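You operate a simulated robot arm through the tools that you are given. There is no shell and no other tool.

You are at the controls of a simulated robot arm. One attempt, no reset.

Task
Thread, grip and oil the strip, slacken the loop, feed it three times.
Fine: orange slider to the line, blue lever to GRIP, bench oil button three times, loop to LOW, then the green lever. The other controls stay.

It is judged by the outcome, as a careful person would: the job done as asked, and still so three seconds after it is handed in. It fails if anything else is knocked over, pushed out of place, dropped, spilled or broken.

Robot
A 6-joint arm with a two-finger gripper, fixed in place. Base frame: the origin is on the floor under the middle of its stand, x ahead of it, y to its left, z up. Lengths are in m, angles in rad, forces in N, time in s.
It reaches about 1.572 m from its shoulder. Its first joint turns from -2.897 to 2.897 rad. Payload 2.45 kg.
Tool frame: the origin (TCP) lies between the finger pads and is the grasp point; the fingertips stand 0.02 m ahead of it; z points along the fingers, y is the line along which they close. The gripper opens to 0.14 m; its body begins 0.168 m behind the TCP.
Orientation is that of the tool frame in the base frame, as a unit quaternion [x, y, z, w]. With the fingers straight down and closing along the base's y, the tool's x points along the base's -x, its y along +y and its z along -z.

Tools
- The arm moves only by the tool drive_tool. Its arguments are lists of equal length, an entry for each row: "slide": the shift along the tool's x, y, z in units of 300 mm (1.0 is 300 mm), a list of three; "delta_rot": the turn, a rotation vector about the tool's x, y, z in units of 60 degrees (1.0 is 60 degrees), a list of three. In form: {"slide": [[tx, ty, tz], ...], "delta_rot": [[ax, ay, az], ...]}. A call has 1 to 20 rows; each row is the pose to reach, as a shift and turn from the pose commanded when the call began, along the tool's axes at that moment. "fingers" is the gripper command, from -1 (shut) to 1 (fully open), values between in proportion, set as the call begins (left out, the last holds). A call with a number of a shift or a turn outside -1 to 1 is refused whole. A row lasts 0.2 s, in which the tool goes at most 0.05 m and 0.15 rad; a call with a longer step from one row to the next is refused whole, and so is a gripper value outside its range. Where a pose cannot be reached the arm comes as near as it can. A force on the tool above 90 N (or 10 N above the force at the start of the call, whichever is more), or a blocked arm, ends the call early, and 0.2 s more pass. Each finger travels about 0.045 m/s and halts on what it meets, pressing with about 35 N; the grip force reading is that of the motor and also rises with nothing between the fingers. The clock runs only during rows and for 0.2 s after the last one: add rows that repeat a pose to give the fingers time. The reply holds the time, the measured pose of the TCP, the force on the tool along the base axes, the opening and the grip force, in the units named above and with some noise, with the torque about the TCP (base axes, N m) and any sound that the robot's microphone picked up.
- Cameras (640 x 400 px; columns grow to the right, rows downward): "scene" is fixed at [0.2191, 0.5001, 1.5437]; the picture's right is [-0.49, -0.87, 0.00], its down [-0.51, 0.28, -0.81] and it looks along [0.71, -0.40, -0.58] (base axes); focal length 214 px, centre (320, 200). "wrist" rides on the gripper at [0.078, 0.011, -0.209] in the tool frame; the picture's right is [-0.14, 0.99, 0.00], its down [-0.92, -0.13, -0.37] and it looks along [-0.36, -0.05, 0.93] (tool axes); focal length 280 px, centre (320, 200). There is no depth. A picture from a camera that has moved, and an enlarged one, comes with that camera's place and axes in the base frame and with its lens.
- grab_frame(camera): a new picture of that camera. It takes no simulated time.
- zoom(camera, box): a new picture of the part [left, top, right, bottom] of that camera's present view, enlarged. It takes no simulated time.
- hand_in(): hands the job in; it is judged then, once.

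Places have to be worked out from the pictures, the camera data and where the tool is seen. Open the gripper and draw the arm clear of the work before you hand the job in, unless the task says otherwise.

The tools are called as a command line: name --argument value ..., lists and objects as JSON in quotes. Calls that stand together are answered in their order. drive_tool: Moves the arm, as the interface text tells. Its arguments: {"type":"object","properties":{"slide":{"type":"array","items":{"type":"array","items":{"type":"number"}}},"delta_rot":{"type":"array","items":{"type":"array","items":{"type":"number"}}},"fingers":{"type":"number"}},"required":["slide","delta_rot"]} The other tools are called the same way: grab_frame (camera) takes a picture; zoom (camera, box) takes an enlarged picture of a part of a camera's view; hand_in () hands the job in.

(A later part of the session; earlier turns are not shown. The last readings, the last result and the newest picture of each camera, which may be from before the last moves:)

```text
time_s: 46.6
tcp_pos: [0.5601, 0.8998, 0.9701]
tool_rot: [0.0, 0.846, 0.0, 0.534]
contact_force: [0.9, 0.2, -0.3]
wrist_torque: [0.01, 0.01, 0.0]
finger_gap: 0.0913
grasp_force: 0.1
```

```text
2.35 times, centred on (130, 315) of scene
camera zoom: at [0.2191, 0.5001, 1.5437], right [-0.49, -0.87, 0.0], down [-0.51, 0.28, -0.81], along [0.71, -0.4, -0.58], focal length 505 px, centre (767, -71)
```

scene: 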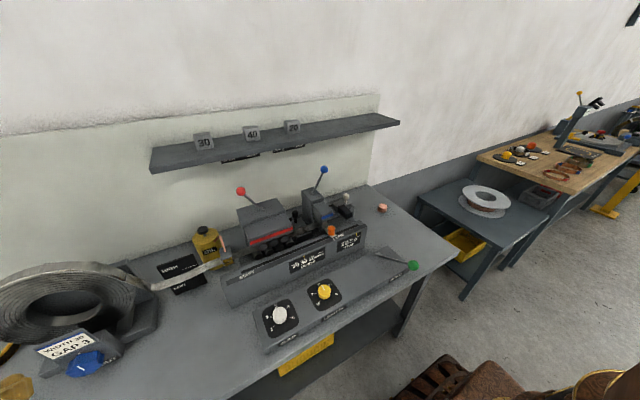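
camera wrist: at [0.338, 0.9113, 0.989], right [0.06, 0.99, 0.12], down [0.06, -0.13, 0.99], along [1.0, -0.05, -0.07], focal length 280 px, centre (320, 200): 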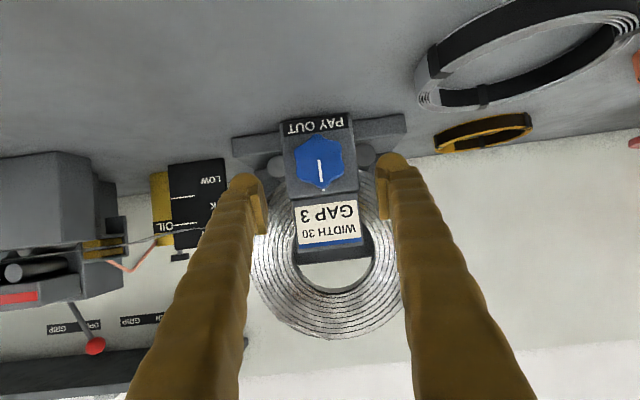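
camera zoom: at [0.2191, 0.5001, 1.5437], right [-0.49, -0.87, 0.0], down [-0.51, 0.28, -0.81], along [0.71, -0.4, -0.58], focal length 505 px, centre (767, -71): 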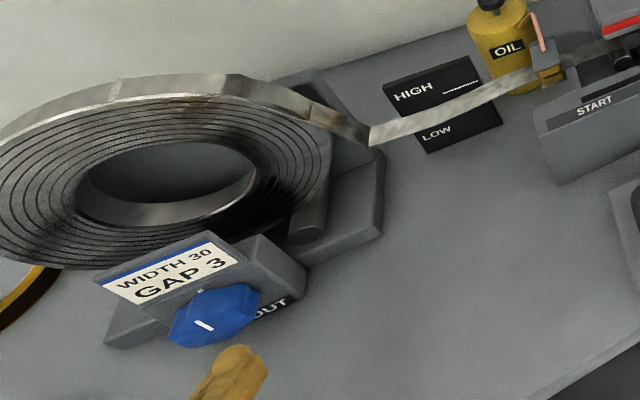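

The gripper axis is exactly on the knob (face centre appears where predicted), the plate reads PAY OUT, and the pointer is at the top index. I'll advance so the fingertips straddle the knob.

drive_tool --slide '[[0, 0, 0.12], [0, 0, 0.23], [0, 0, 0.3], [0, 0, 0.345], [0, 0, 0.345]]' --delta_rot '[[0, 0, 0], [0, 0, 0], [0, 0, 0], [0, 0, 0], [0, 0, 0]]'

grab_frame --camera "wrist"

zoom --camera "wrist" --box '[220, 120, 420, 270]'

zoom --camera "scene" --box '[20, 310, 140, 400]'

```text
time_s: 47.8
tcp_pos: [0.6543, 0.9011, 0.9247]
tool_rot: [0.001, 0.845, -0.001, 0.534]
contact_force: [-0.2, 1.0, -0.5]
wrist_torque: [0.01, 0.01, -0.02]
finger_gap: 0.0909
grasp_force: 0.1
```

```text
taken
camera wrist: at [0.4317, 0.9125, 0.9454], right [0.06, 0.99, 0.12], down [0.06, -0.13, 0.99], along [1.0, -0.05, -0.07], focal length 280 px, centre (320, 200)
```

wrist: 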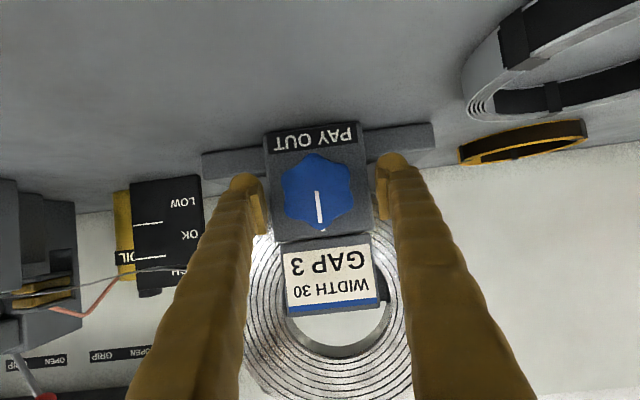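

```text
2.67 times, centred on (320, 195) of wrist
camera zoom: at [0.4317, 0.9125, 0.9454], right [0.06, 0.99, 0.12], down [0.06, -0.13, 0.99], along [1.0, -0.05, -0.07], focal length 748 px, centre (320, 213)
```

zoom: 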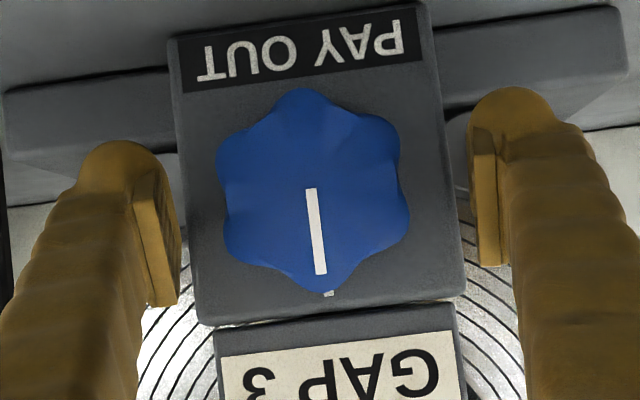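

```text
4.44 times, centred on (80, 355) of scene
camera zoom: at [0.2191, 0.5001, 1.5437], right [-0.49, -0.87, 0.0], down [-0.51, 0.28, -0.81], along [0.71, -0.4, -0.58], focal length 953 px, centre (1387, -489)
```

zoom: 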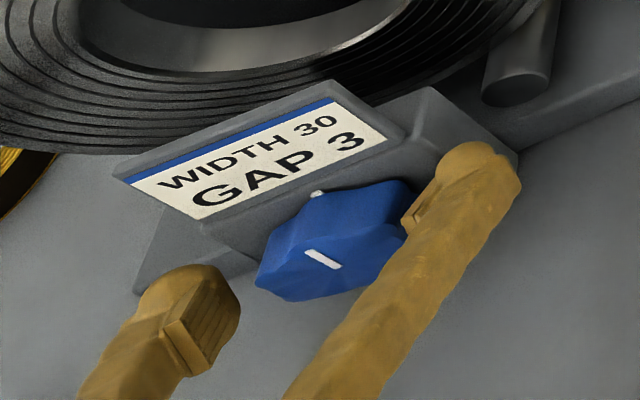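

The fingers straddle the six-lobed knob with clear space to the block. I'll advance another 7 mm and close the grip on it.

drive_tool --slide '[[0, 0, 0.023], [0, 0, 0.023], [0, 0, 0.023], [0, 0, 0.023], [0, 0, 0.023]]' --delta_rot '[[0, 0, 0], [0, 0, 0], [0, 0, 0], [0, 0, 0], [0, 0, 0]]' --fingers -0.3

grab_frame --camera "wrist"

zoom --camera "scene" --box '[20, 220, 260, 400]'

```text
time_s: 48.4
tcp_pos: [0.6552, 0.9003, 0.9242]
tool_rot: [0.001, 0.845, 0.0, 0.534]
contact_force: [-28.0, -31.4, 16.2]
wrist_torque: [-0.54, -0.51, -1.88]
finger_gap: 0.0813
grasp_force: 23.5
stopped in row 2: the force on the tool passed its limit at 97 N (the readings are from after the stop); the commanded pose is now the measured one
```

```text
taken
camera wrist: at [0.4331, 0.9118, 0.9448], right [0.06, 0.99, 0.12], down [0.06, -0.13, 0.99], along [1.0, -0.05, -0.07], focal length 280 px, centre (320, 200)
```

wrist: 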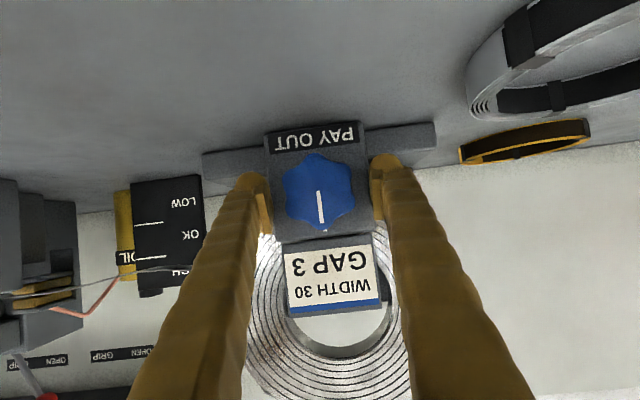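

```text
2.22 times, centred on (140, 310) of scene
camera zoom: at [0.2191, 0.5001, 1.5437], right [-0.49, -0.87, 0.0], down [-0.51, 0.28, -0.81], along [0.71, -0.4, -0.58], focal length 477 px, centre (720, -44)
```

zoom: 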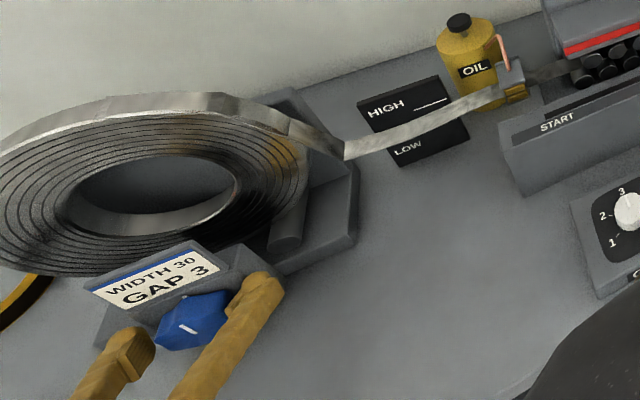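

One finger caught the side of the block (gap 0.081, block width), so the tips are deeper than the block face. I'll open immediately to release it, then back out 3 cm.

drive_tool --slide '[[0, 0, 0], [0, 0, 0], [0, 0, -0.02], [0, 0, -0.06], [0, 0, -0.1], [0, 0, -0.1]]' --delta_rot '[[0, 0, 0], [0, 0, 0], [0, 0, 0], [0, 0, 0], [0, 0, 0], [0, 0, 0]]' --fingers 0.3

grab_frame --camera "wrist"

zoom --camera "scene" --box '[20, 310, 140, 400]'

```text
time_s: 49.8
tcp_pos: [0.6294, 0.9015, 0.9381]
tool_rot: [0.0, 0.846, 0.0, 0.534]
contact_force: [-1.3, -0.9, -0.3]
wrist_torque: [0.01, -0.03, -0.02]
finger_gap: 0.0909
grasp_force: 0.0
```

```text
taken
camera wrist: at [0.4071, 0.9125, 0.9575], right [0.06, 0.99, 0.12], down [0.06, -0.13, 0.99], along [1.0, -0.05, -0.07], focal length 280 px, centre (320, 200)
```

wrist: 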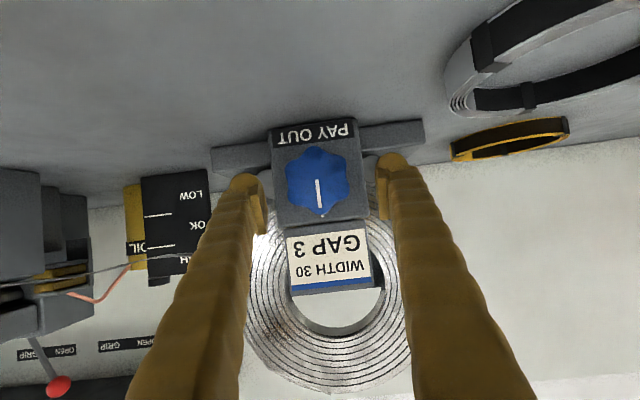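

```text
4.44 times, centred on (80, 355) of scene
camera zoom: at [0.2191, 0.5001, 1.5437], right [-0.49, -0.87, 0.0], down [-0.51, 0.28, -0.81], along [0.71, -0.4, -0.58], focal length 953 px, centre (1387, -489)
```

zoom: 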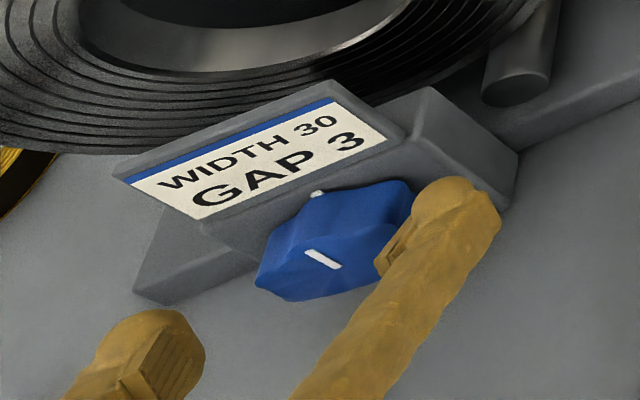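

The block and knob haven't moved. To find the block face exactly I'll narrow the fingers to about 0.066 m (wider than the knob, narrower than the block), then advance in small steps until I feel it.

drive_tool --slide '[[0, 0, 0], [0, 0, 0], [0, 0, 0], [0, 0, 0.02], [0, 0, 0.027]]' --delta_rot '[[0, 0, 0], [0, 0, 0], [0, 0, 0], [0, 0, 0], [0, 0, 0]]' --fingers -0.05

zoom --camera "wrist" --box '[220, 100, 420, 250]'

zoom --camera "scene" --box '[20, 310, 140, 400]'

```text
time_s: 51.0
tcp_pos: [0.6365, 0.9005, 0.9339]
tool_rot: [0.0, 0.845, 0.0, 0.534]
contact_force: [-0.1, -0.5, 0.3]
wrist_torque: [-0.01, 0.0, 0.01]
finger_gap: 0.0664
grasp_force: 0.0
```

```text
2.67 times, centred on (320, 175) of wrist
camera zoom: at [0.4147, 0.9123, 0.9538], right [0.06, 0.99, 0.12], down [0.06, -0.13, 0.99], along [1.0, -0.05, -0.07], focal length 748 px, centre (320, 267)
```

zoom: 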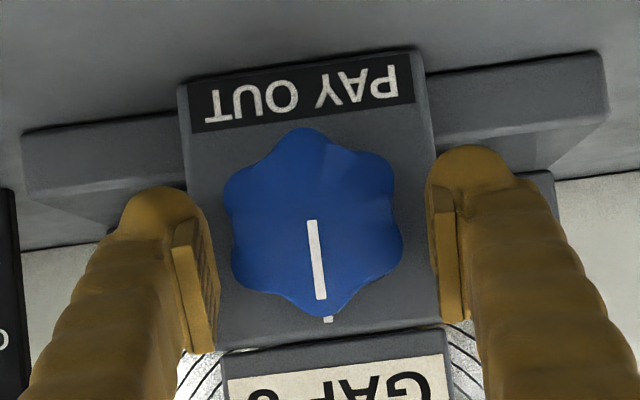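

```text
4.44 times, centred on (80, 355) of scene
camera zoom: at [0.2191, 0.5001, 1.5437], right [-0.49, -0.87, 0.0], down [-0.51, 0.28, -0.81], along [0.71, -0.4, -0.58], focal length 953 px, centre (1387, -489)
```

zoom: 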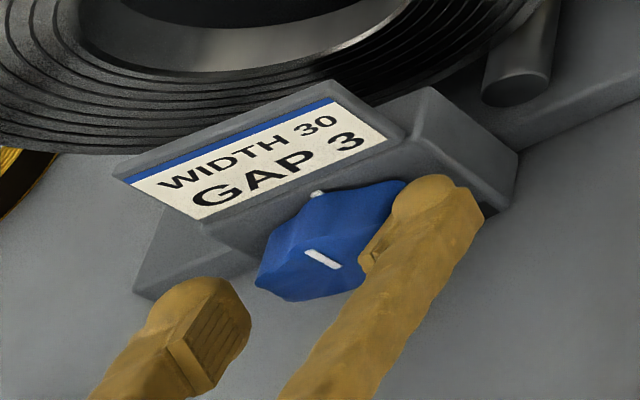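

Reconsidering the geometry: the pointer line projects as vertical in the scene view, so the block face is vertical (x≈0.68) and the knob axis is horizontal at y 0.900, z 0.920, with its front at x≈0.652. I'll place the TCP at (0.650, 0.900, 0.921), so the tips stop just short of the block face.

drive_tool --slide '[[0.01, 0, 0.02], [0.0195, 0, 0.04], [0.0195, 0, 0.057]]' --delta_rot '[[0, 0, 0], [0, 0, 0], [0, 0, 0]]'

zoom --camera "wrist" --box '[220, 100, 420, 250]'

zoom --camera "scene" --box '[20, 310, 140, 400]'

```text
time_s: 51.8
tcp_pos: [0.6507, 0.9034, 0.9197]
tool_rot: [0.0, 0.845, 0.0, 0.534]
contact_force: [-0.1, 0.5, 0.6]
wrist_torque: [0.03, 0.0, -0.01]
finger_gap: 0.0664
grasp_force: 0.1
```

```text
2.67 times, centred on (320, 175) of wrist
camera zoom: at [0.4276, 0.9136, 0.9405], right [0.06, 0.99, 0.12], down [0.06, -0.13, 0.99], along [1.0, -0.05, -0.07], focal length 748 px, centre (320, 267)
```

zoom: 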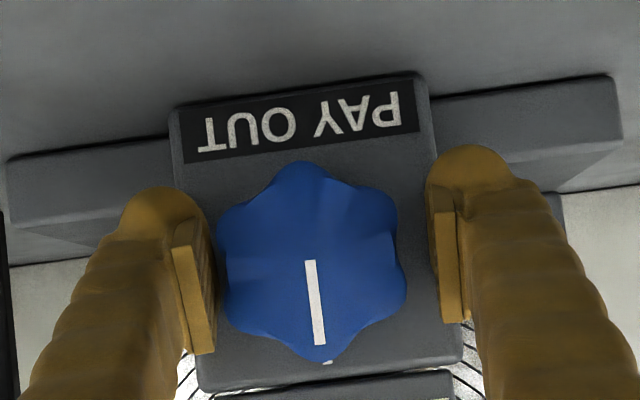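

```text
4.44 times, centred on (80, 355) of scene
camera zoom: at [0.2191, 0.5001, 1.5437], right [-0.49, -0.87, 0.0], down [-0.51, 0.28, -0.81], along [0.71, -0.4, -0.58], focal length 953 px, centre (1387, -489)
```

zoom: 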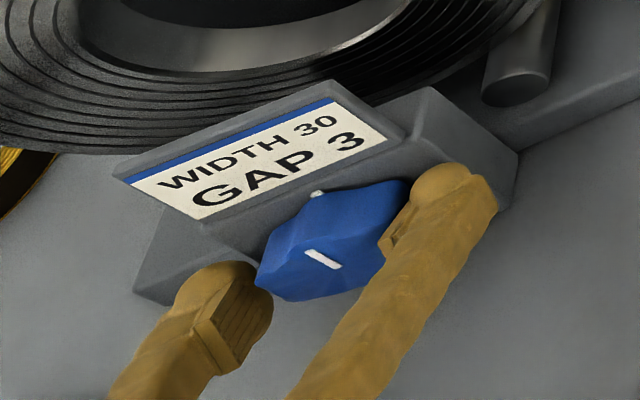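

The fingers sit around the knob with no contact, but the knob is about 3.5 mm to the −y side and 3 mm higher than the gripper axis. I'll correct that before closing.

drive_tool --slide '[[-0.009, -0.012, -0.004], [-0.009, -0.012, -0.004]]' --delta_rot '[[0, 0, 0], [0, 0, 0]]'

drive_tool --slide '[[0, 0, 0], [0, 0, 0], [0, 0, 0]]' --delta_rot '[[0, 0, 0], [0, 0, 0], [0, 0, 0]]' --fingers -0.4

zoom --camera "wrist" --box '[220, 100, 420, 250]'

```text
time_s: 52.4
tcp_pos: [0.6502, 0.8993, 0.9242]
tool_rot: [0.0, 0.845, 0.0, 0.535]
contact_force: [0.2, -0.1, 0.1]
wrist_torque: [0.0, 0.03, -0.03]
finger_gap: 0.0662
grasp_force: 0.1
```

```text
time_s: 53.2
tcp_pos: [0.6502, 0.8989, 0.9227]
tool_rot: [-0.001, 0.845, 0.001, 0.535]
contact_force: [1.4, -0.1, 1.2]
wrist_torque: [0.0, 0.01, -0.03]
finger_gap: 0.0547
grasp_force: 44.5
```

```text
2.67 times, centred on (320, 175) of wrist
camera zoom: at [0.4279, 0.9105, 0.9434], right [0.06, 0.99, 0.12], down [0.06, -0.13, 0.99], along [1.0, -0.05, -0.07], focal length 748 px, centre (320, 267)
```

zoom: 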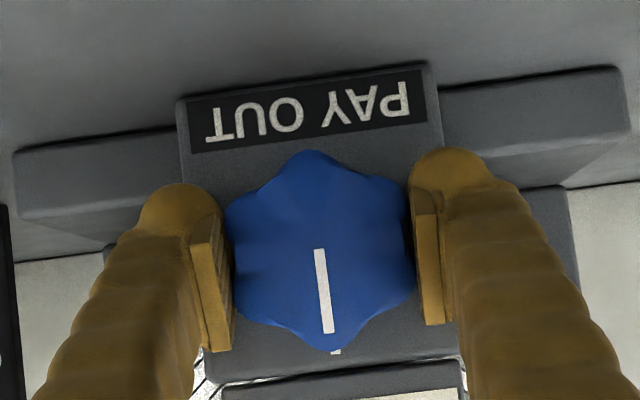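

The knob is gripped (gap 0.0547, no side load). I'll turn it 20° clockwise as seen by the operator, about its horizontal axis, and watch what the loop does.

drive_tool --slide '[[0, 0, 0], [0, 0, 0], [0, 0, 0], [0, 0, 0]]' --delta_rot '[[-0.048, 0, 0.1], [-0.096, 0, 0.2], [-0.143, 0, 0.301], [-0.143, 0, 0.301]]'

zoom --camera "wrist" --box '[220, 100, 420, 250]'

zoom --camera "scene" --box '[20, 220, 260, 400]'

```text
time_s: 54.2
tcp_pos: [0.6495, 0.8992, 0.9225]
tool_rot: [0.093, 0.833, 0.147, 0.526]
contact_force: [33.0, 36.1, -7.8]
wrist_torque: [0.01, 0.33, 0.04]
finger_gap: 0.0545
grasp_force: 45.4
```

```text
2.67 times, centred on (320, 175) of wrist
camera zoom: at [0.4276, 0.9025, 0.9459], right [0.06, 0.89, 0.46], down [0.06, -0.46, 0.89], along [1.0, -0.02, -0.08], focal length 748 px, centre (320, 267)
```

zoom: 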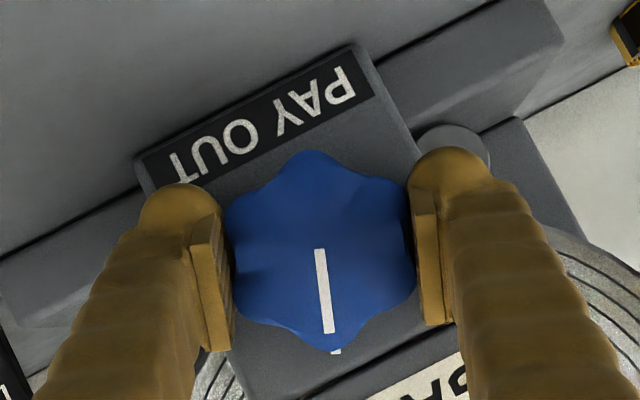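

```text
2.22 times, centred on (140, 310) of scene
camera zoom: at [0.2191, 0.5001, 1.5437], right [-0.49, -0.87, 0.0], down [-0.51, 0.28, -0.81], along [0.71, -0.4, -0.58], focal length 477 px, centre (720, -44)
```

zoom: 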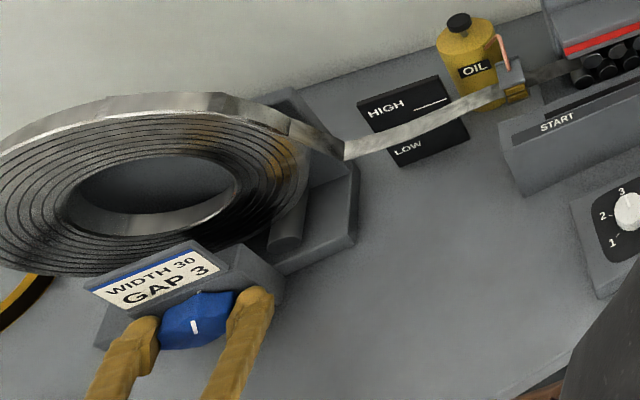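

The knob turned with the gripper by about 20°. I'll compare the loop closely with its earlier picture.

zoom --camera "scene" --box '[150, 210, 250, 300]'

```text
4.44 times, centred on (200, 255) of scene
camera zoom: at [0.2191, 0.5001, 1.5437], right [-0.49, -0.87, 0.0], down [-0.51, 0.28, -0.81], along [0.71, -0.4, -0.58], focal length 953 px, centre (853, -44)
```

zoom: 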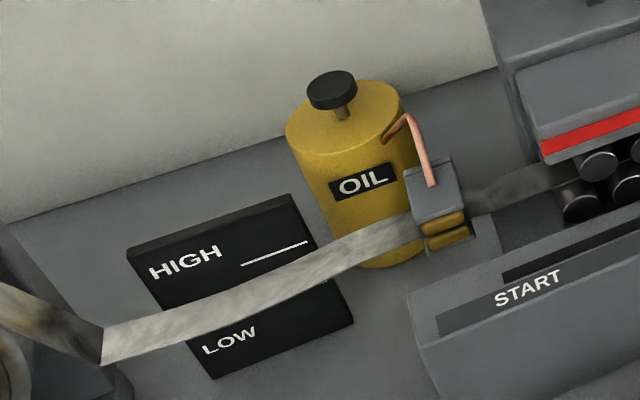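

The loop looks unchanged after 20°. The knob turns freely, so I'll continue another 40° clockwise, with a 2 mm correction to ease the side load, and compare again.

drive_tool --slide '[[0.001, 0.005, 0.005], [0.001, 0.005, 0.005], [0.001, 0.005, 0.005], [0.001, 0.005, 0.005], [0.001, 0.005, 0.005], [0.001, 0.005, 0.005]]' --delta_rot '[[-0.05, 0, 0.105], [-0.11, 0, 0.23], [-0.17, 0, 0.355], [-0.23, 0, 0.48], [-0.287, 0, 0.602], [-0.287, 0, 0.602]]'

zoom --camera "scene" --box '[150, 210, 250, 300]'

zoom --camera "wrist" --box '[220, 100, 420, 250]'

zoom --camera "scene" --box '[0, 220, 260, 400]'

```text
time_s: 55.6
tcp_pos: [0.6504, 0.8997, 0.9228]
tool_rot: [0.15, 0.813, 0.234, 0.512]
contact_force: [-35.6, -45.5, -2.8]
wrist_torque: [-0.02, 0.34, -0.95]
finger_gap: 0.0547
grasp_force: 45.3
out of reach, approached as far as the arm can: row 2, 3, 4, 5, 6
```

```text
4.44 times, centred on (200, 255) of scene
camera zoom: at [0.2191, 0.5001, 1.5437], right [-0.49, -0.87, 0.0], down [-0.51, 0.28, -0.81], along [0.71, -0.4, -0.58], focal length 953 px, centre (853, -44)
```

zoom: 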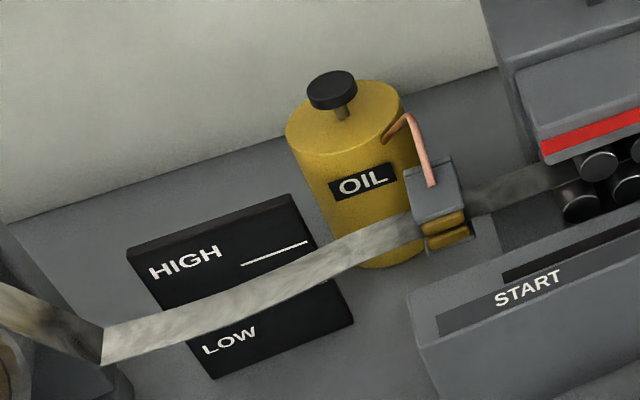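

```text
2.67 times, centred on (320, 175) of wrist
camera zoom: at [0.4282, 0.8988, 0.9461], right [0.06, 0.77, 0.63], down [0.06, -0.64, 0.77], along [1.0, -0.01, -0.09], focal length 748 px, centre (320, 267)
```

zoom: 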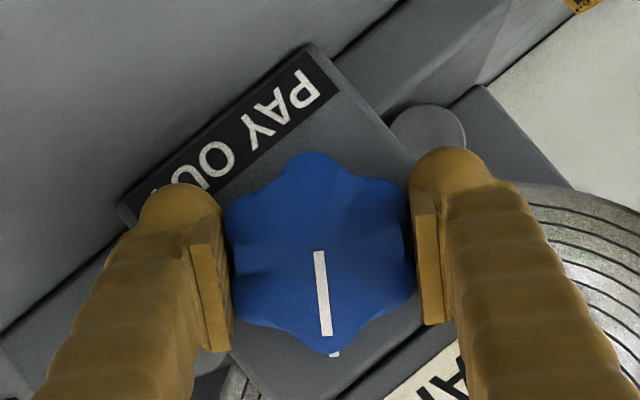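

```text
2.22 times, centred on (130, 310) of scene
camera zoom: at [0.2191, 0.5001, 1.5437], right [-0.49, -0.87, 0.0], down [-0.51, 0.28, -0.81], along [0.71, -0.4, -0.58], focal length 477 px, centre (742, -44)
```

zoom: 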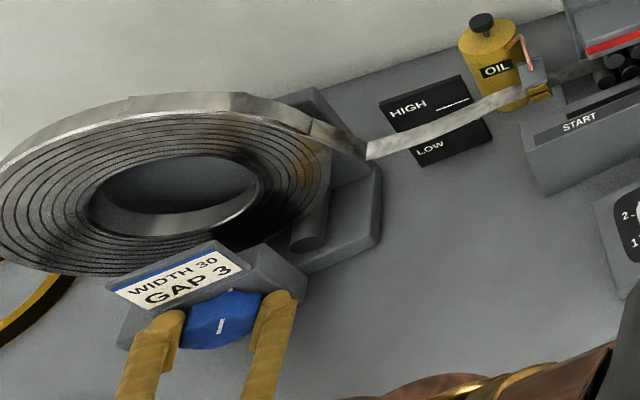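

The wrist ran out of rotation at about +32°, and the loop still hasn't moved, so clockwise doesn't pay out. I'll turn the knob back counter-clockwise and watch.

drive_tool --slide '[[0, 0, 0], [0, 0, 0], [0, 0, 0], [0, 0, 0]]' --delta_rot '[[0.048, 0, -0.1], [0.096, 0, -0.2], [0.143, 0, -0.301], [0.143, 0, -0.301]]'

zoom --camera "scene" --box '[150, 210, 250, 300]'

```text
time_s: 56.6
tcp_pos: [0.6509, 0.8992, 0.9229]
tool_rot: [0.057, 0.841, 0.09, 0.53]
contact_force: [-28.4, -39.8, -16.4]
wrist_torque: [-0.03, 0.16, -0.62]
finger_gap: 0.0547
grasp_force: 44.6
```

```text
4.44 times, centred on (200, 255) of scene
camera zoom: at [0.2191, 0.5001, 1.5437], right [-0.49, -0.87, 0.0], down [-0.51, 0.28, -0.81], along [0.71, -0.4, -0.58], focal length 953 px, centre (853, -44)
```

zoom: 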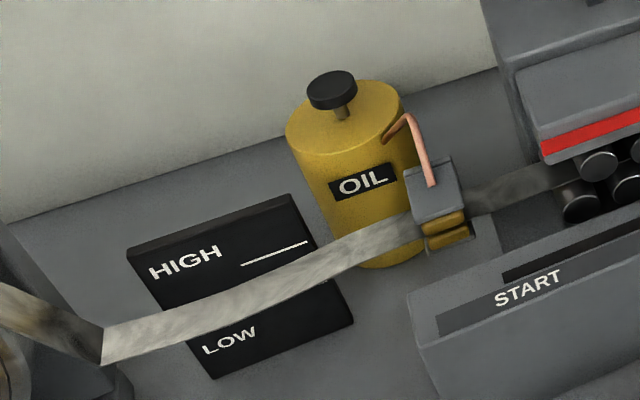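

It's back at about +12° with the loop still unchanged. I'll continue counter-clockwise through zero to about −30°, undoing half the earlier offset to relieve the side force.

drive_tool --slide '[[0, -0.0025, -0.0025], [0, -0.0025, -0.0025], [0, -0.0025, -0.0025], [0, -0.0025, -0.0025], [0, -0.0025, -0.0025], [0, -0.0025, -0.0025], [0, -0.0025, -0.0025]]' --delta_rot '[[0.05, 0, -0.105], [0.1, 0, -0.21], [0.15, 0, -0.315], [0.2, 0, -0.42], [0.25, 0, -0.525], [0.301, 0, -0.632], [0.301, 0, -0.632]]'

zoom --camera "scene" --box '[150, 210, 250, 300]'

zoom --camera "wrist" --box '[220, 100, 420, 250]'

```text
time_s: 58.2
tcp_pos: [0.6505, 0.9012, 0.9222]
tool_rot: [-0.138, 0.817, -0.217, 0.516]
contact_force: [30.2, 17.3, -26.1]
wrist_torque: [0.03, 0.15, 0.08]
finger_gap: 0.0549
grasp_force: 45.4
```

```text
4.44 times, centred on (200, 255) of scene
camera zoom: at [0.2191, 0.5001, 1.5437], right [-0.49, -0.87, 0.0], down [-0.51, 0.28, -0.81], along [0.71, -0.4, -0.58], focal length 953 px, centre (853, -44)
```

zoom: 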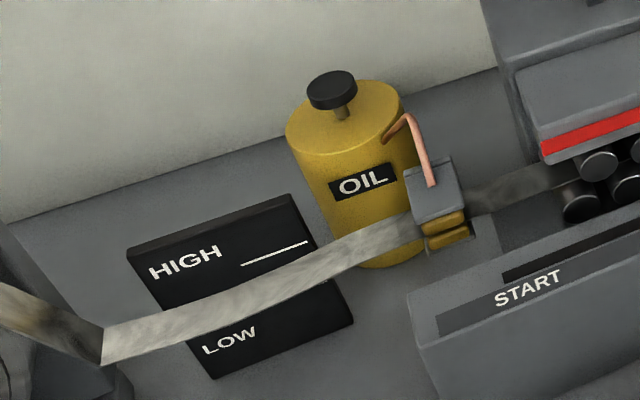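

```text
2.67 times, centred on (320, 175) of wrist
camera zoom: at [0.4283, 0.9191, 0.9353], right [0.06, 0.92, -0.38], down [0.06, 0.38, 0.92], along [1.0, -0.08, -0.04], focal length 748 px, centre (320, 267)
```

zoom: 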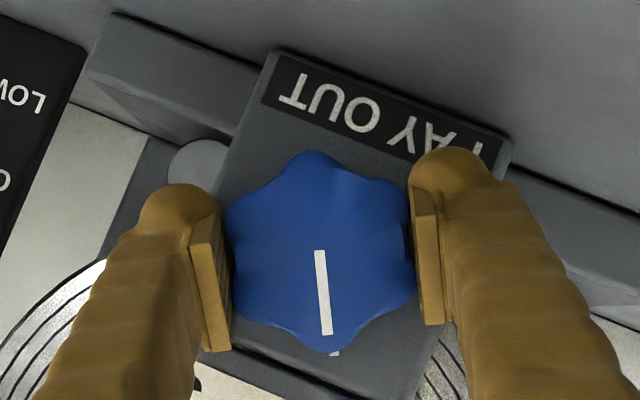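

At about −30° the loop still shows no change, so a part turn isn't enough; it probably needs several strokes, and clockwise unwinds this coil. I'll open the fingers slightly, rotate the empty gripper further counter-clockwise to find its range, then stroke clockwise.

drive_tool --slide '[[0, 0, 0], [0, 0, 0], [0, 0, 0]]' --delta_rot '[[0, 0, 0], [0, 0, 0], [0, 0, 0]]' --fingers 0.1

drive_tool --slide '[[0, 0, 0], [0, 0, 0], [0, 0, 0], [0, 0, 0], [0, 0, 0], [0, 0, 0], [0, 0, 0], [0, 0, 0]]' --delta_rot '[[0.055, 0, -0.115], [0.11, 0, -0.23], [0.165, 0, -0.345], [0.22, 0, -0.46], [0.275, 0, -0.575], [0.33, 0, -0.69], [0.385, 0, -0.805], [0.43, 0, -0.903]]'

zoom --camera "wrist" --box '[220, 100, 420, 250]'

zoom --camera "scene" --box '[0, 220, 260, 400]'

```text
time_s: 59.0
tcp_pos: [0.6498, 0.8995, 0.9234]
tool_rot: [-0.136, 0.818, -0.217, 0.515]
contact_force: [0.0, -0.7, -0.5]
wrist_torque: [0.03, 0.01, 0.02]
finger_gap: 0.077
grasp_force: 0.0
```

```text
time_s: 60.8
tcp_pos: [0.6499, 0.8988, 0.9227]
tool_rot: [-0.376, 0.601, -0.596, 0.377]
contact_force: [-0.3, 1.1, 2.2]
wrist_torque: [0.04, 0.04, 0.02]
finger_gap: 0.0759
grasp_force: 0.1
```

```text
2.67 times, centred on (320, 175) of wrist
camera zoom: at [0.4277, 0.9186, 0.9137], right [0.06, 0.13, -0.99], down [0.06, 0.99, 0.13], along [1.0, -0.07, 0.05], focal length 748 px, centre (320, 267)
```

zoom: 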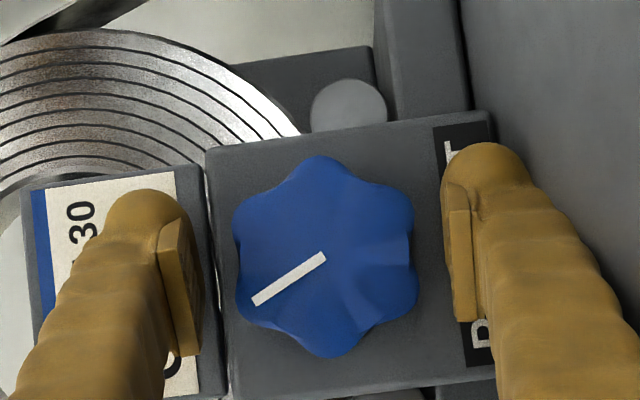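

```text
2.22 times, centred on (130, 310) of scene
camera zoom: at [0.2191, 0.5001, 1.5437], right [-0.49, -0.87, 0.0], down [-0.51, 0.28, -0.81], along [0.71, -0.4, -0.58], focal length 477 px, centre (742, -44)
```

zoom: 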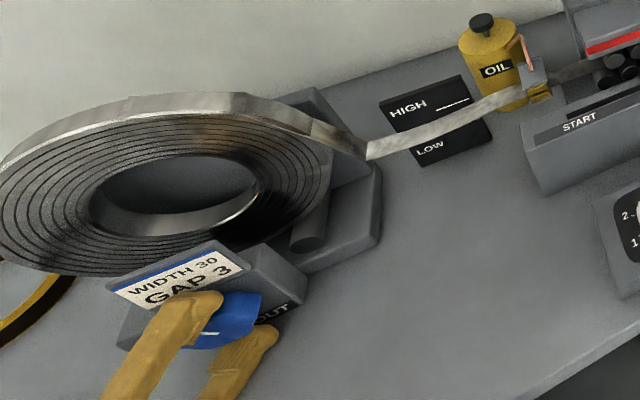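

The gripper reached −90° freely and the knob stayed where I left it. I'll grip again here and make a clockwise stroke of 60°.

drive_tool --slide '[[0, 0, 0], [0, 0, 0], [0, 0, 0]]' --delta_rot '[[0, 0, 0], [0, 0, 0], [0, 0, 0]]' --fingers -0.4

drive_tool --slide '[[0, 0, 0], [0, 0, 0], [0, 0, 0], [0, 0, 0], [0, 0, 0], [0, 0, 0], [0, 0, 0], [0, 0, 0]]' --delta_rot '[[-0.055, 0, 0.115], [-0.11, 0, 0.23], [-0.165, 0, 0.345], [-0.22, 0, 0.46], [-0.275, 0, 0.575], [-0.33, 0, 0.69], [-0.385, 0, 0.805], [-0.43, 0, 0.903]]'

zoom --camera "wrist" --box '[220, 100, 420, 250]'

zoom --camera "scene" --box '[0, 220, 260, 400]'

```text
time_s: 61.6
tcp_pos: [0.6505, 0.9002, 0.9214]
tool_rot: [-0.377, 0.6, -0.596, 0.378]
contact_force: [0.3, -4.0, -17.0]
wrist_torque: [0.0, 0.12, 0.05]
finger_gap: 0.0546
grasp_force: 38.1
```

```text
time_s: 63.4
tcp_pos: [0.651, 0.9008, 0.9236]
tool_rot: [-0.137, 0.818, -0.215, 0.516]
contact_force: [13.4, 26.1, -34.0]
wrist_torque: [0.09, 0.28, 0.15]
finger_gap: 0.0546
grasp_force: 45.2
```

```text
2.67 times, centred on (320, 175) of wrist
camera zoom: at [0.4275, 0.9196, 0.937], right [0.06, 0.92, -0.38], down [0.06, 0.38, 0.92], along [1.0, -0.08, -0.04], focal length 748 px, centre (320, 267)
```

zoom: 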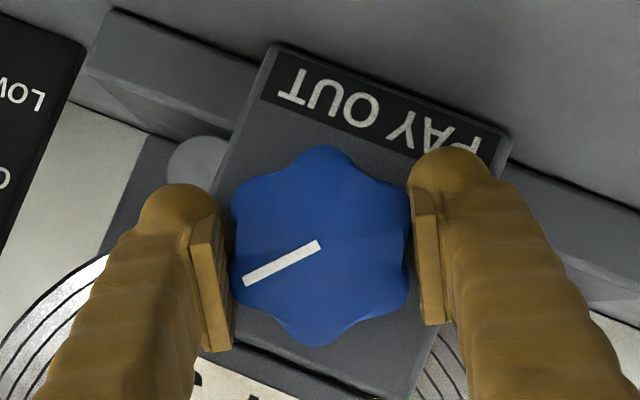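

```text
2.22 times, centred on (130, 310) of scene
camera zoom: at [0.2191, 0.5001, 1.5437], right [-0.49, -0.87, 0.0], down [-0.51, 0.28, -0.81], along [0.71, -0.4, -0.58], focal length 477 px, centre (742, -44)
```

zoom: 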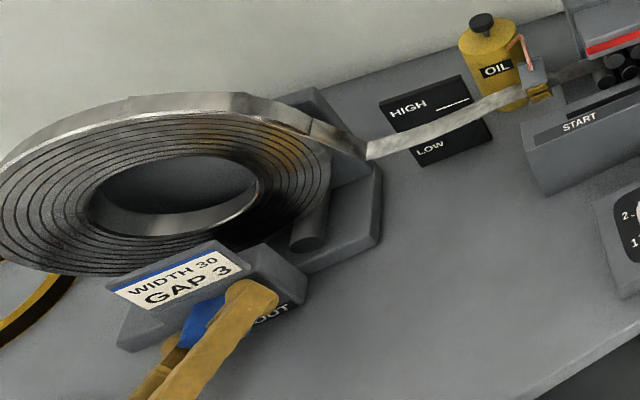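

The knob followed to about +30° net. I'll continue this stroke another 60° clockwise, to just inside the wrist limit.

drive_tool --slide '[[0, 0, 0], [0, 0, 0], [0, 0, 0], [0, 0, 0], [0, 0, 0], [0, 0, 0], [0, 0, 0], [0, 0, 0]]' --delta_rot '[[-0.055, 0, 0.115], [-0.11, 0, 0.23], [-0.165, 0, 0.345], [-0.22, 0, 0.46], [-0.275, 0, 0.575], [-0.33, 0, 0.69], [-0.385, 0, 0.805], [-0.43, 0, 0.903]]'

zoom --camera "wrist" --box '[220, 100, 420, 250]'

zoom --camera "scene" --box '[0, 220, 260, 400]'

zoom --camera "scene" --box '[150, 210, 250, 300]'

```text
time_s: 65.2
tcp_pos: [0.6519, 0.8996, 0.9236]
tool_rot: [0.141, 0.816, 0.221, 0.516]
contact_force: [-27.5, -33.3, 11.1]
wrist_torque: [-0.05, 0.21, -0.73]
finger_gap: 0.0545
grasp_force: 45.1
```

```text
2.67 times, centred on (320, 175) of wrist
camera zoom: at [0.4277, 0.8986, 0.9474], right [0.06, 0.79, 0.61], down [0.06, -0.61, 0.79], along [1.0, -0.01, -0.09], focal length 748 px, centre (320, 267)
```

zoom: 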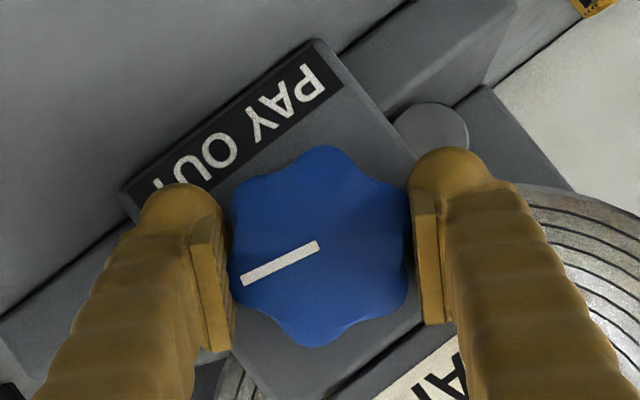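

```text
2.22 times, centred on (130, 310) of scene
camera zoom: at [0.2191, 0.5001, 1.5437], right [-0.49, -0.87, 0.0], down [-0.51, 0.28, -0.81], along [0.71, -0.4, -0.58], focal length 477 px, centre (742, -44)
```

zoom: 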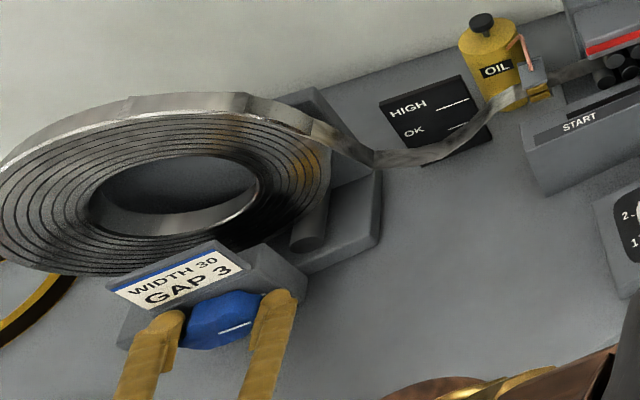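

```text
4.44 times, centred on (200, 255) of scene
camera zoom: at [0.2191, 0.5001, 1.5437], right [-0.49, -0.87, 0.0], down [-0.51, 0.28, -0.81], along [0.71, -0.4, -0.58], focal length 953 px, centre (853, -44)
```

zoom: 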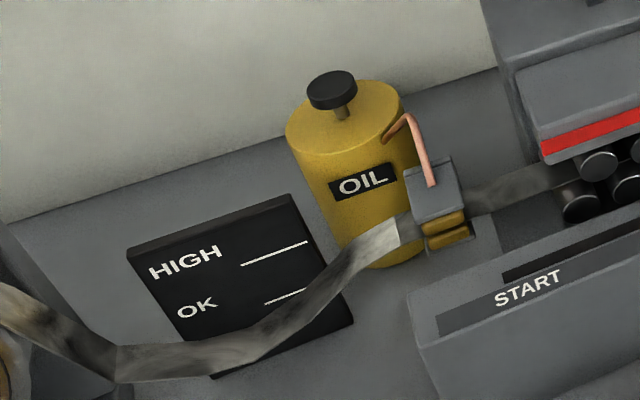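

The loop has now clearly dropped with the knob near +90°, so clockwise pays out. I'll look at it against the gauge lines from both cameras.

grab_frame --camera "wrist"

zoom --camera "scene" --box '[140, 235, 220, 300]'

```text
taken
camera wrist: at [0.4277, 0.8986, 0.9474], right [0.06, 0.79, 0.61], down [0.06, -0.61, 0.79], along [1.0, -0.01, -0.09], focal length 280 px, centre (320, 200)
```

wrist: 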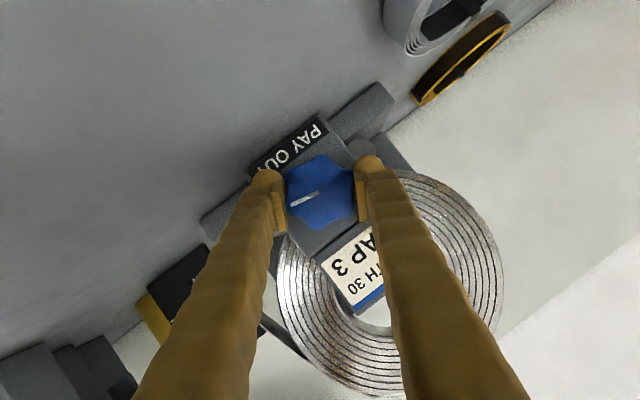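

```text
6.15 times, centred on (180, 268) of scene
camera zoom: at [0.2191, 0.5001, 1.5437], right [-0.49, -0.87, 0.0], down [-0.51, 0.28, -0.81], along [0.71, -0.4, -0.58], focal length 1320 px, centre (1182, -215)
```

zoom: 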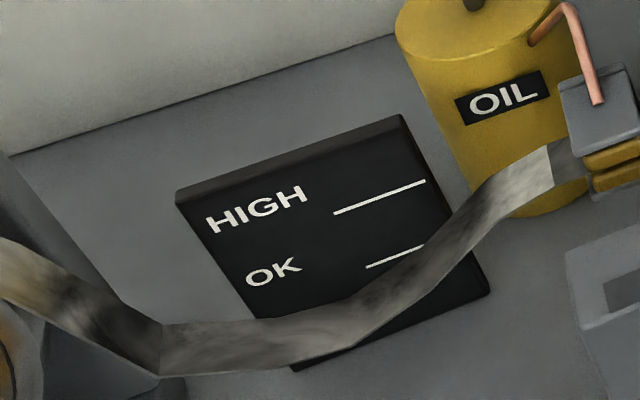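

The loop is now back in the OK zone (bottom at about z 0.96), about where it began, so it needs more pay-out to reach LOW. I'll open, rotate the empty gripper back 120°, and regrip.

drive_tool --slide '[[0, 0, 0], [0, 0, 0], [0, 0, 0]]' --delta_rot '[[0, 0, 0], [0, 0, 0], [0, 0, 0]]' --fingers 0.1

drive_tool --slide '[[0, 0, 0], [0, 0, 0], [0, 0, 0], [0, 0, 0], [0, 0, 0], [0, 0, 0], [0, 0, 0], [0, 0, 0]]' --delta_rot '[[0.055, 0, -0.115], [0.11, 0, -0.23], [0.165, 0, -0.345], [0.22, 0, -0.46], [0.275, 0, -0.575], [0.33, 0, -0.69], [0.385, 0, -0.805], [0.43, 0, -0.903]]'

grab_frame --camera "wrist"

zoom --camera "scene" --box '[0, 220, 260, 400]'

```text
time_s: 66.0
tcp_pos: [0.6504, 0.8997, 0.924]
tool_rot: [0.14, 0.816, 0.221, 0.515]
contact_force: [-0.3, 0.3, 0.1]
wrist_torque: [0.01, 0.02, -0.03]
finger_gap: 0.0772
grasp_force: 0.0
```

```text
time_s: 67.8
tcp_pos: [0.6498, 0.9005, 0.924]
tool_rot: [-0.138, 0.818, -0.217, 0.515]
contact_force: [0.0, -0.7, -0.1]
wrist_torque: [0.0, 0.04, -0.01]
finger_gap: 0.0769
grasp_force: 0.1
```

```text
taken
camera wrist: at [0.4272, 0.9188, 0.936], right [0.06, 0.92, -0.38], down [0.06, 0.38, 0.92], along [1.0, -0.08, -0.04], focal length 280 px, centre (320, 200)
```

wrist: 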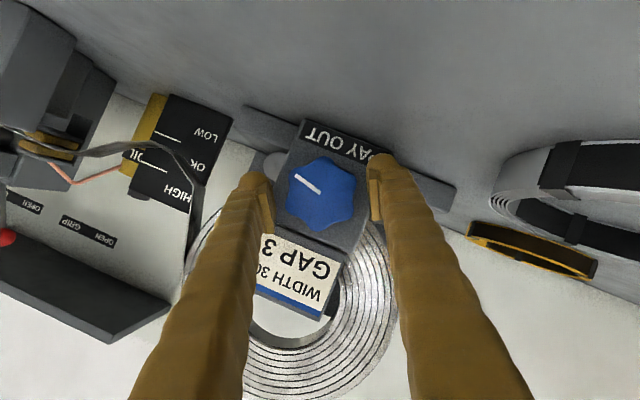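

```text
2.22 times, centred on (130, 310) of scene
camera zoom: at [0.2191, 0.5001, 1.5437], right [-0.49, -0.87, 0.0], down [-0.51, 0.28, -0.81], along [0.71, -0.4, -0.58], focal length 477 px, centre (742, -44)
```

zoom: 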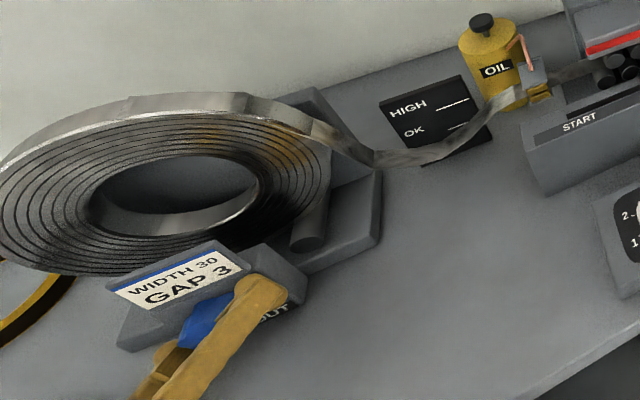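

The wrist camera now has a nearly level view of the loop against the gauge, so I'll enlarge that.

zoom --camera "wrist" --box '[0, 80, 250, 240]'

```text
2.50 times, centred on (125, 160) of wrist
camera zoom: at [0.4272, 0.9188, 0.936], right [0.06, 0.92, -0.38], down [0.06, 0.38, 0.92], along [1.0, -0.08, -0.04], focal length 701 px, centre (808, 300)
```

zoom: 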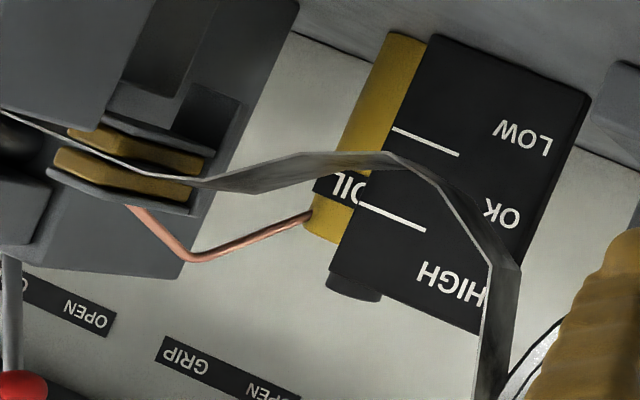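

From level, the loop bottom sits in the OK band, about a third of the way above the OK/LOW line. I'll rotate back the second 60°, regrip, and stroke 60° clockwise, then view again from this same angle.

drive_tool --slide '[[0, 0, 0], [0, 0, 0], [0, 0, 0], [0, 0, 0], [0, 0, 0], [0, 0, 0], [0, 0, 0], [0, 0, 0]]' --delta_rot '[[0.055, 0, -0.115], [0.11, 0, -0.23], [0.165, 0, -0.345], [0.22, 0, -0.46], [0.275, 0, -0.575], [0.33, 0, -0.69], [0.385, 0, -0.805], [0.43, 0, -0.903]]'

drive_tool --slide '[[0, 0, 0], [0, 0, 0], [0, 0, 0]]' --delta_rot '[[0, 0, 0], [0, 0, 0], [0, 0, 0]]' --fingers -0.4

zoom --camera "wrist" --box '[220, 100, 420, 250]'

drive_tool --slide '[[0, 0, 0], [0, 0, 0], [0, 0, 0], [0, 0, 0], [0, 0, 0], [0, 0, 0], [0, 0, 0], [0, 0, 0]]' --delta_rot '[[-0.055, 0, 0.115], [-0.11, 0, 0.23], [-0.165, 0, 0.345], [-0.22, 0, 0.46], [-0.275, 0, 0.575], [-0.33, 0, 0.69], [-0.385, 0, 0.805], [-0.43, 0, 0.903]]'

grab_frame --camera "wrist"

zoom --camera "wrist" --box '[0, 80, 250, 240]'

zoom --camera "scene" --box '[0, 220, 260, 400]'

```text
time_s: 69.6
tcp_pos: [0.6505, 0.8994, 0.9244]
tool_rot: [-0.377, 0.6, -0.597, 0.377]
contact_force: [-0.3, 1.0, 1.1]
wrist_torque: [-0.02, -0.04, -0.01]
finger_gap: 0.0767
grasp_force: 0.0
```

```text
time_s: 70.4
tcp_pos: [0.65, 0.8983, 0.9224]
tool_rot: [-0.377, 0.599, -0.597, 0.378]
contact_force: [-1.7, -4.8, -21.1]
wrist_torque: [-0.01, 0.11, 0.03]
finger_gap: 0.0543
grasp_force: 37.2
```

```text
2.67 times, centred on (320, 175) of wrist
camera zoom: at [0.4276, 0.919, 0.9129], right [0.06, 0.13, -0.99], down [0.06, 0.99, 0.13], along [1.0, -0.07, 0.05], focal length 748 px, centre (320, 267)
```

zoom: 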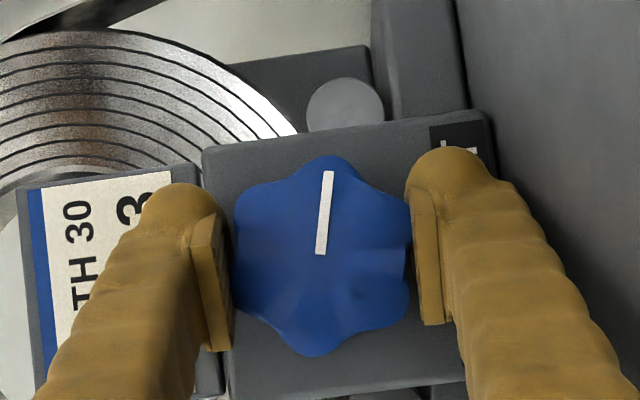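

```text
time_s: 72.2
tcp_pos: [0.6497, 0.899, 0.9226]
tool_rot: [-0.136, 0.818, -0.216, 0.515]
contact_force: [9.1, 3.5, -36.6]
wrist_torque: [0.01, 0.52, 0.24]
finger_gap: 0.0539
grasp_force: 44.9
```

```text
taken
camera wrist: at [0.4276, 0.9187, 0.9348], right [0.06, 0.92, -0.38], down [0.06, 0.38, 0.92], along [1.0, -0.08, -0.04], focal length 280 px, centre (320, 200)
```

wrist: 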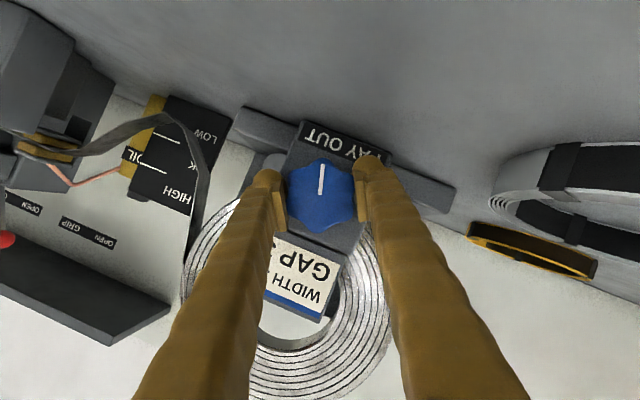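

```text
2.50 times, centred on (125, 160) of wrist
camera zoom: at [0.4276, 0.9187, 0.9348], right [0.06, 0.92, -0.38], down [0.06, 0.38, 0.92], along [1.0, -0.08, -0.04], focal length 701 px, centre (808, 300)
```

zoom: 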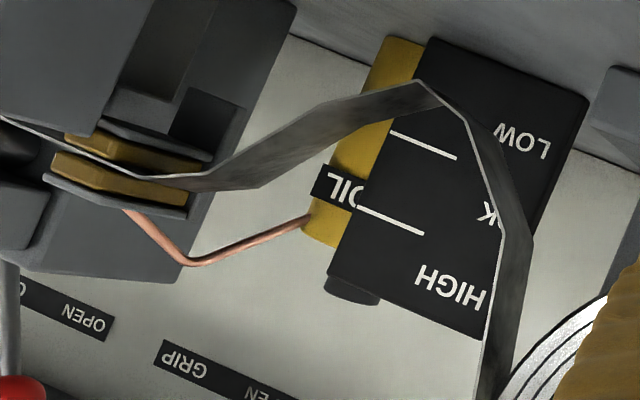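

```text
2.22 times, centred on (130, 310) of scene
camera zoom: at [0.2191, 0.5001, 1.5437], right [-0.49, -0.87, 0.0], down [-0.51, 0.28, -0.81], along [0.71, -0.4, -0.58], focal length 477 px, centre (742, -44)
```

zoom: 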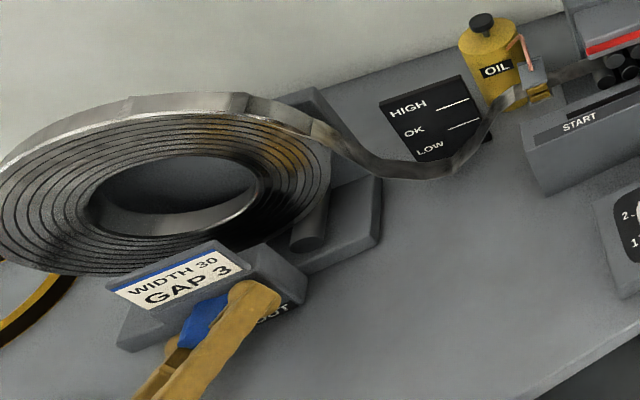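

The loop bottom now hangs level with the LOW label, well below the OK/LOW line. I'll release the knob, back straight out, and verify that the loop holds.

drive_tool --slide '[[0, 0, 0], [0, 0, 0], [0, 0, 0], [0, 0, -0.05], [0, 0, -0.15], [0, 0, -0.3], [0, 0, -0.4]]' --delta_rot '[[0, 0, 0], [0, 0, 0], [0, 0, 0], [0, 0, 0], [0, 0, 0], [0, 0, 0], [0, 0, 0]]' --fingers 0.2

grab_frame --camera "wrist"

zoom --camera "scene" --box '[0, 220, 260, 400]'

```text
time_s: 73.8
tcp_pos: [0.5407, 0.9255, 0.9676]
tool_rot: [-0.136, 0.818, -0.217, 0.515]
contact_force: [1.0, 0.4, -0.7]
wrist_torque: [0.02, 0.03, 0.01]
finger_gap: 0.0839
grasp_force: 0.0
```

```text
taken
camera wrist: at [0.3181, 0.944, 0.9809], right [0.06, 0.92, -0.38], down [0.06, 0.38, 0.92], along [1.0, -0.08, -0.04], focal length 280 px, centre (320, 200)
```

wrist: 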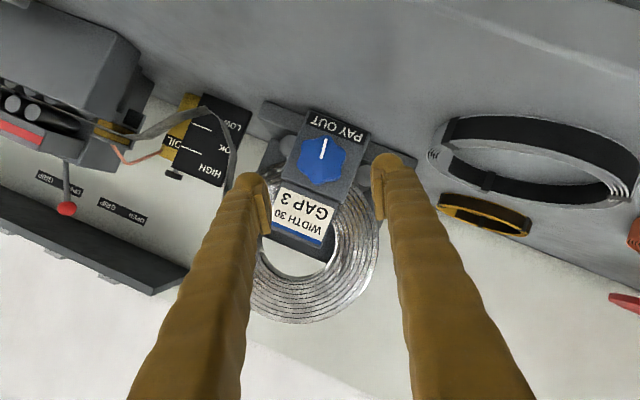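

```text
2.22 times, centred on (130, 310) of scene
camera zoom: at [0.2191, 0.5001, 1.5437], right [-0.49, -0.87, 0.0], down [-0.51, 0.28, -0.81], along [0.71, -0.4, -0.58], focal length 477 px, centre (742, -44)
```

zoom: 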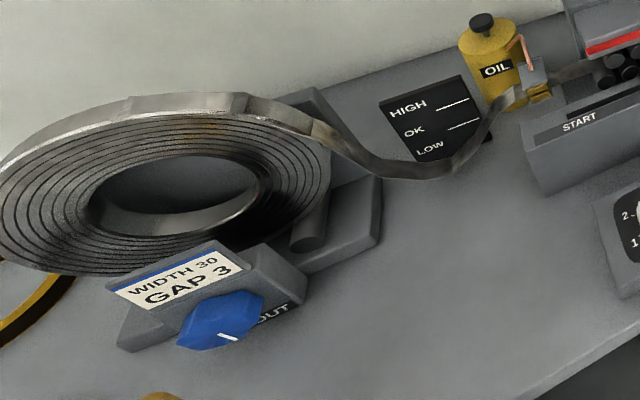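

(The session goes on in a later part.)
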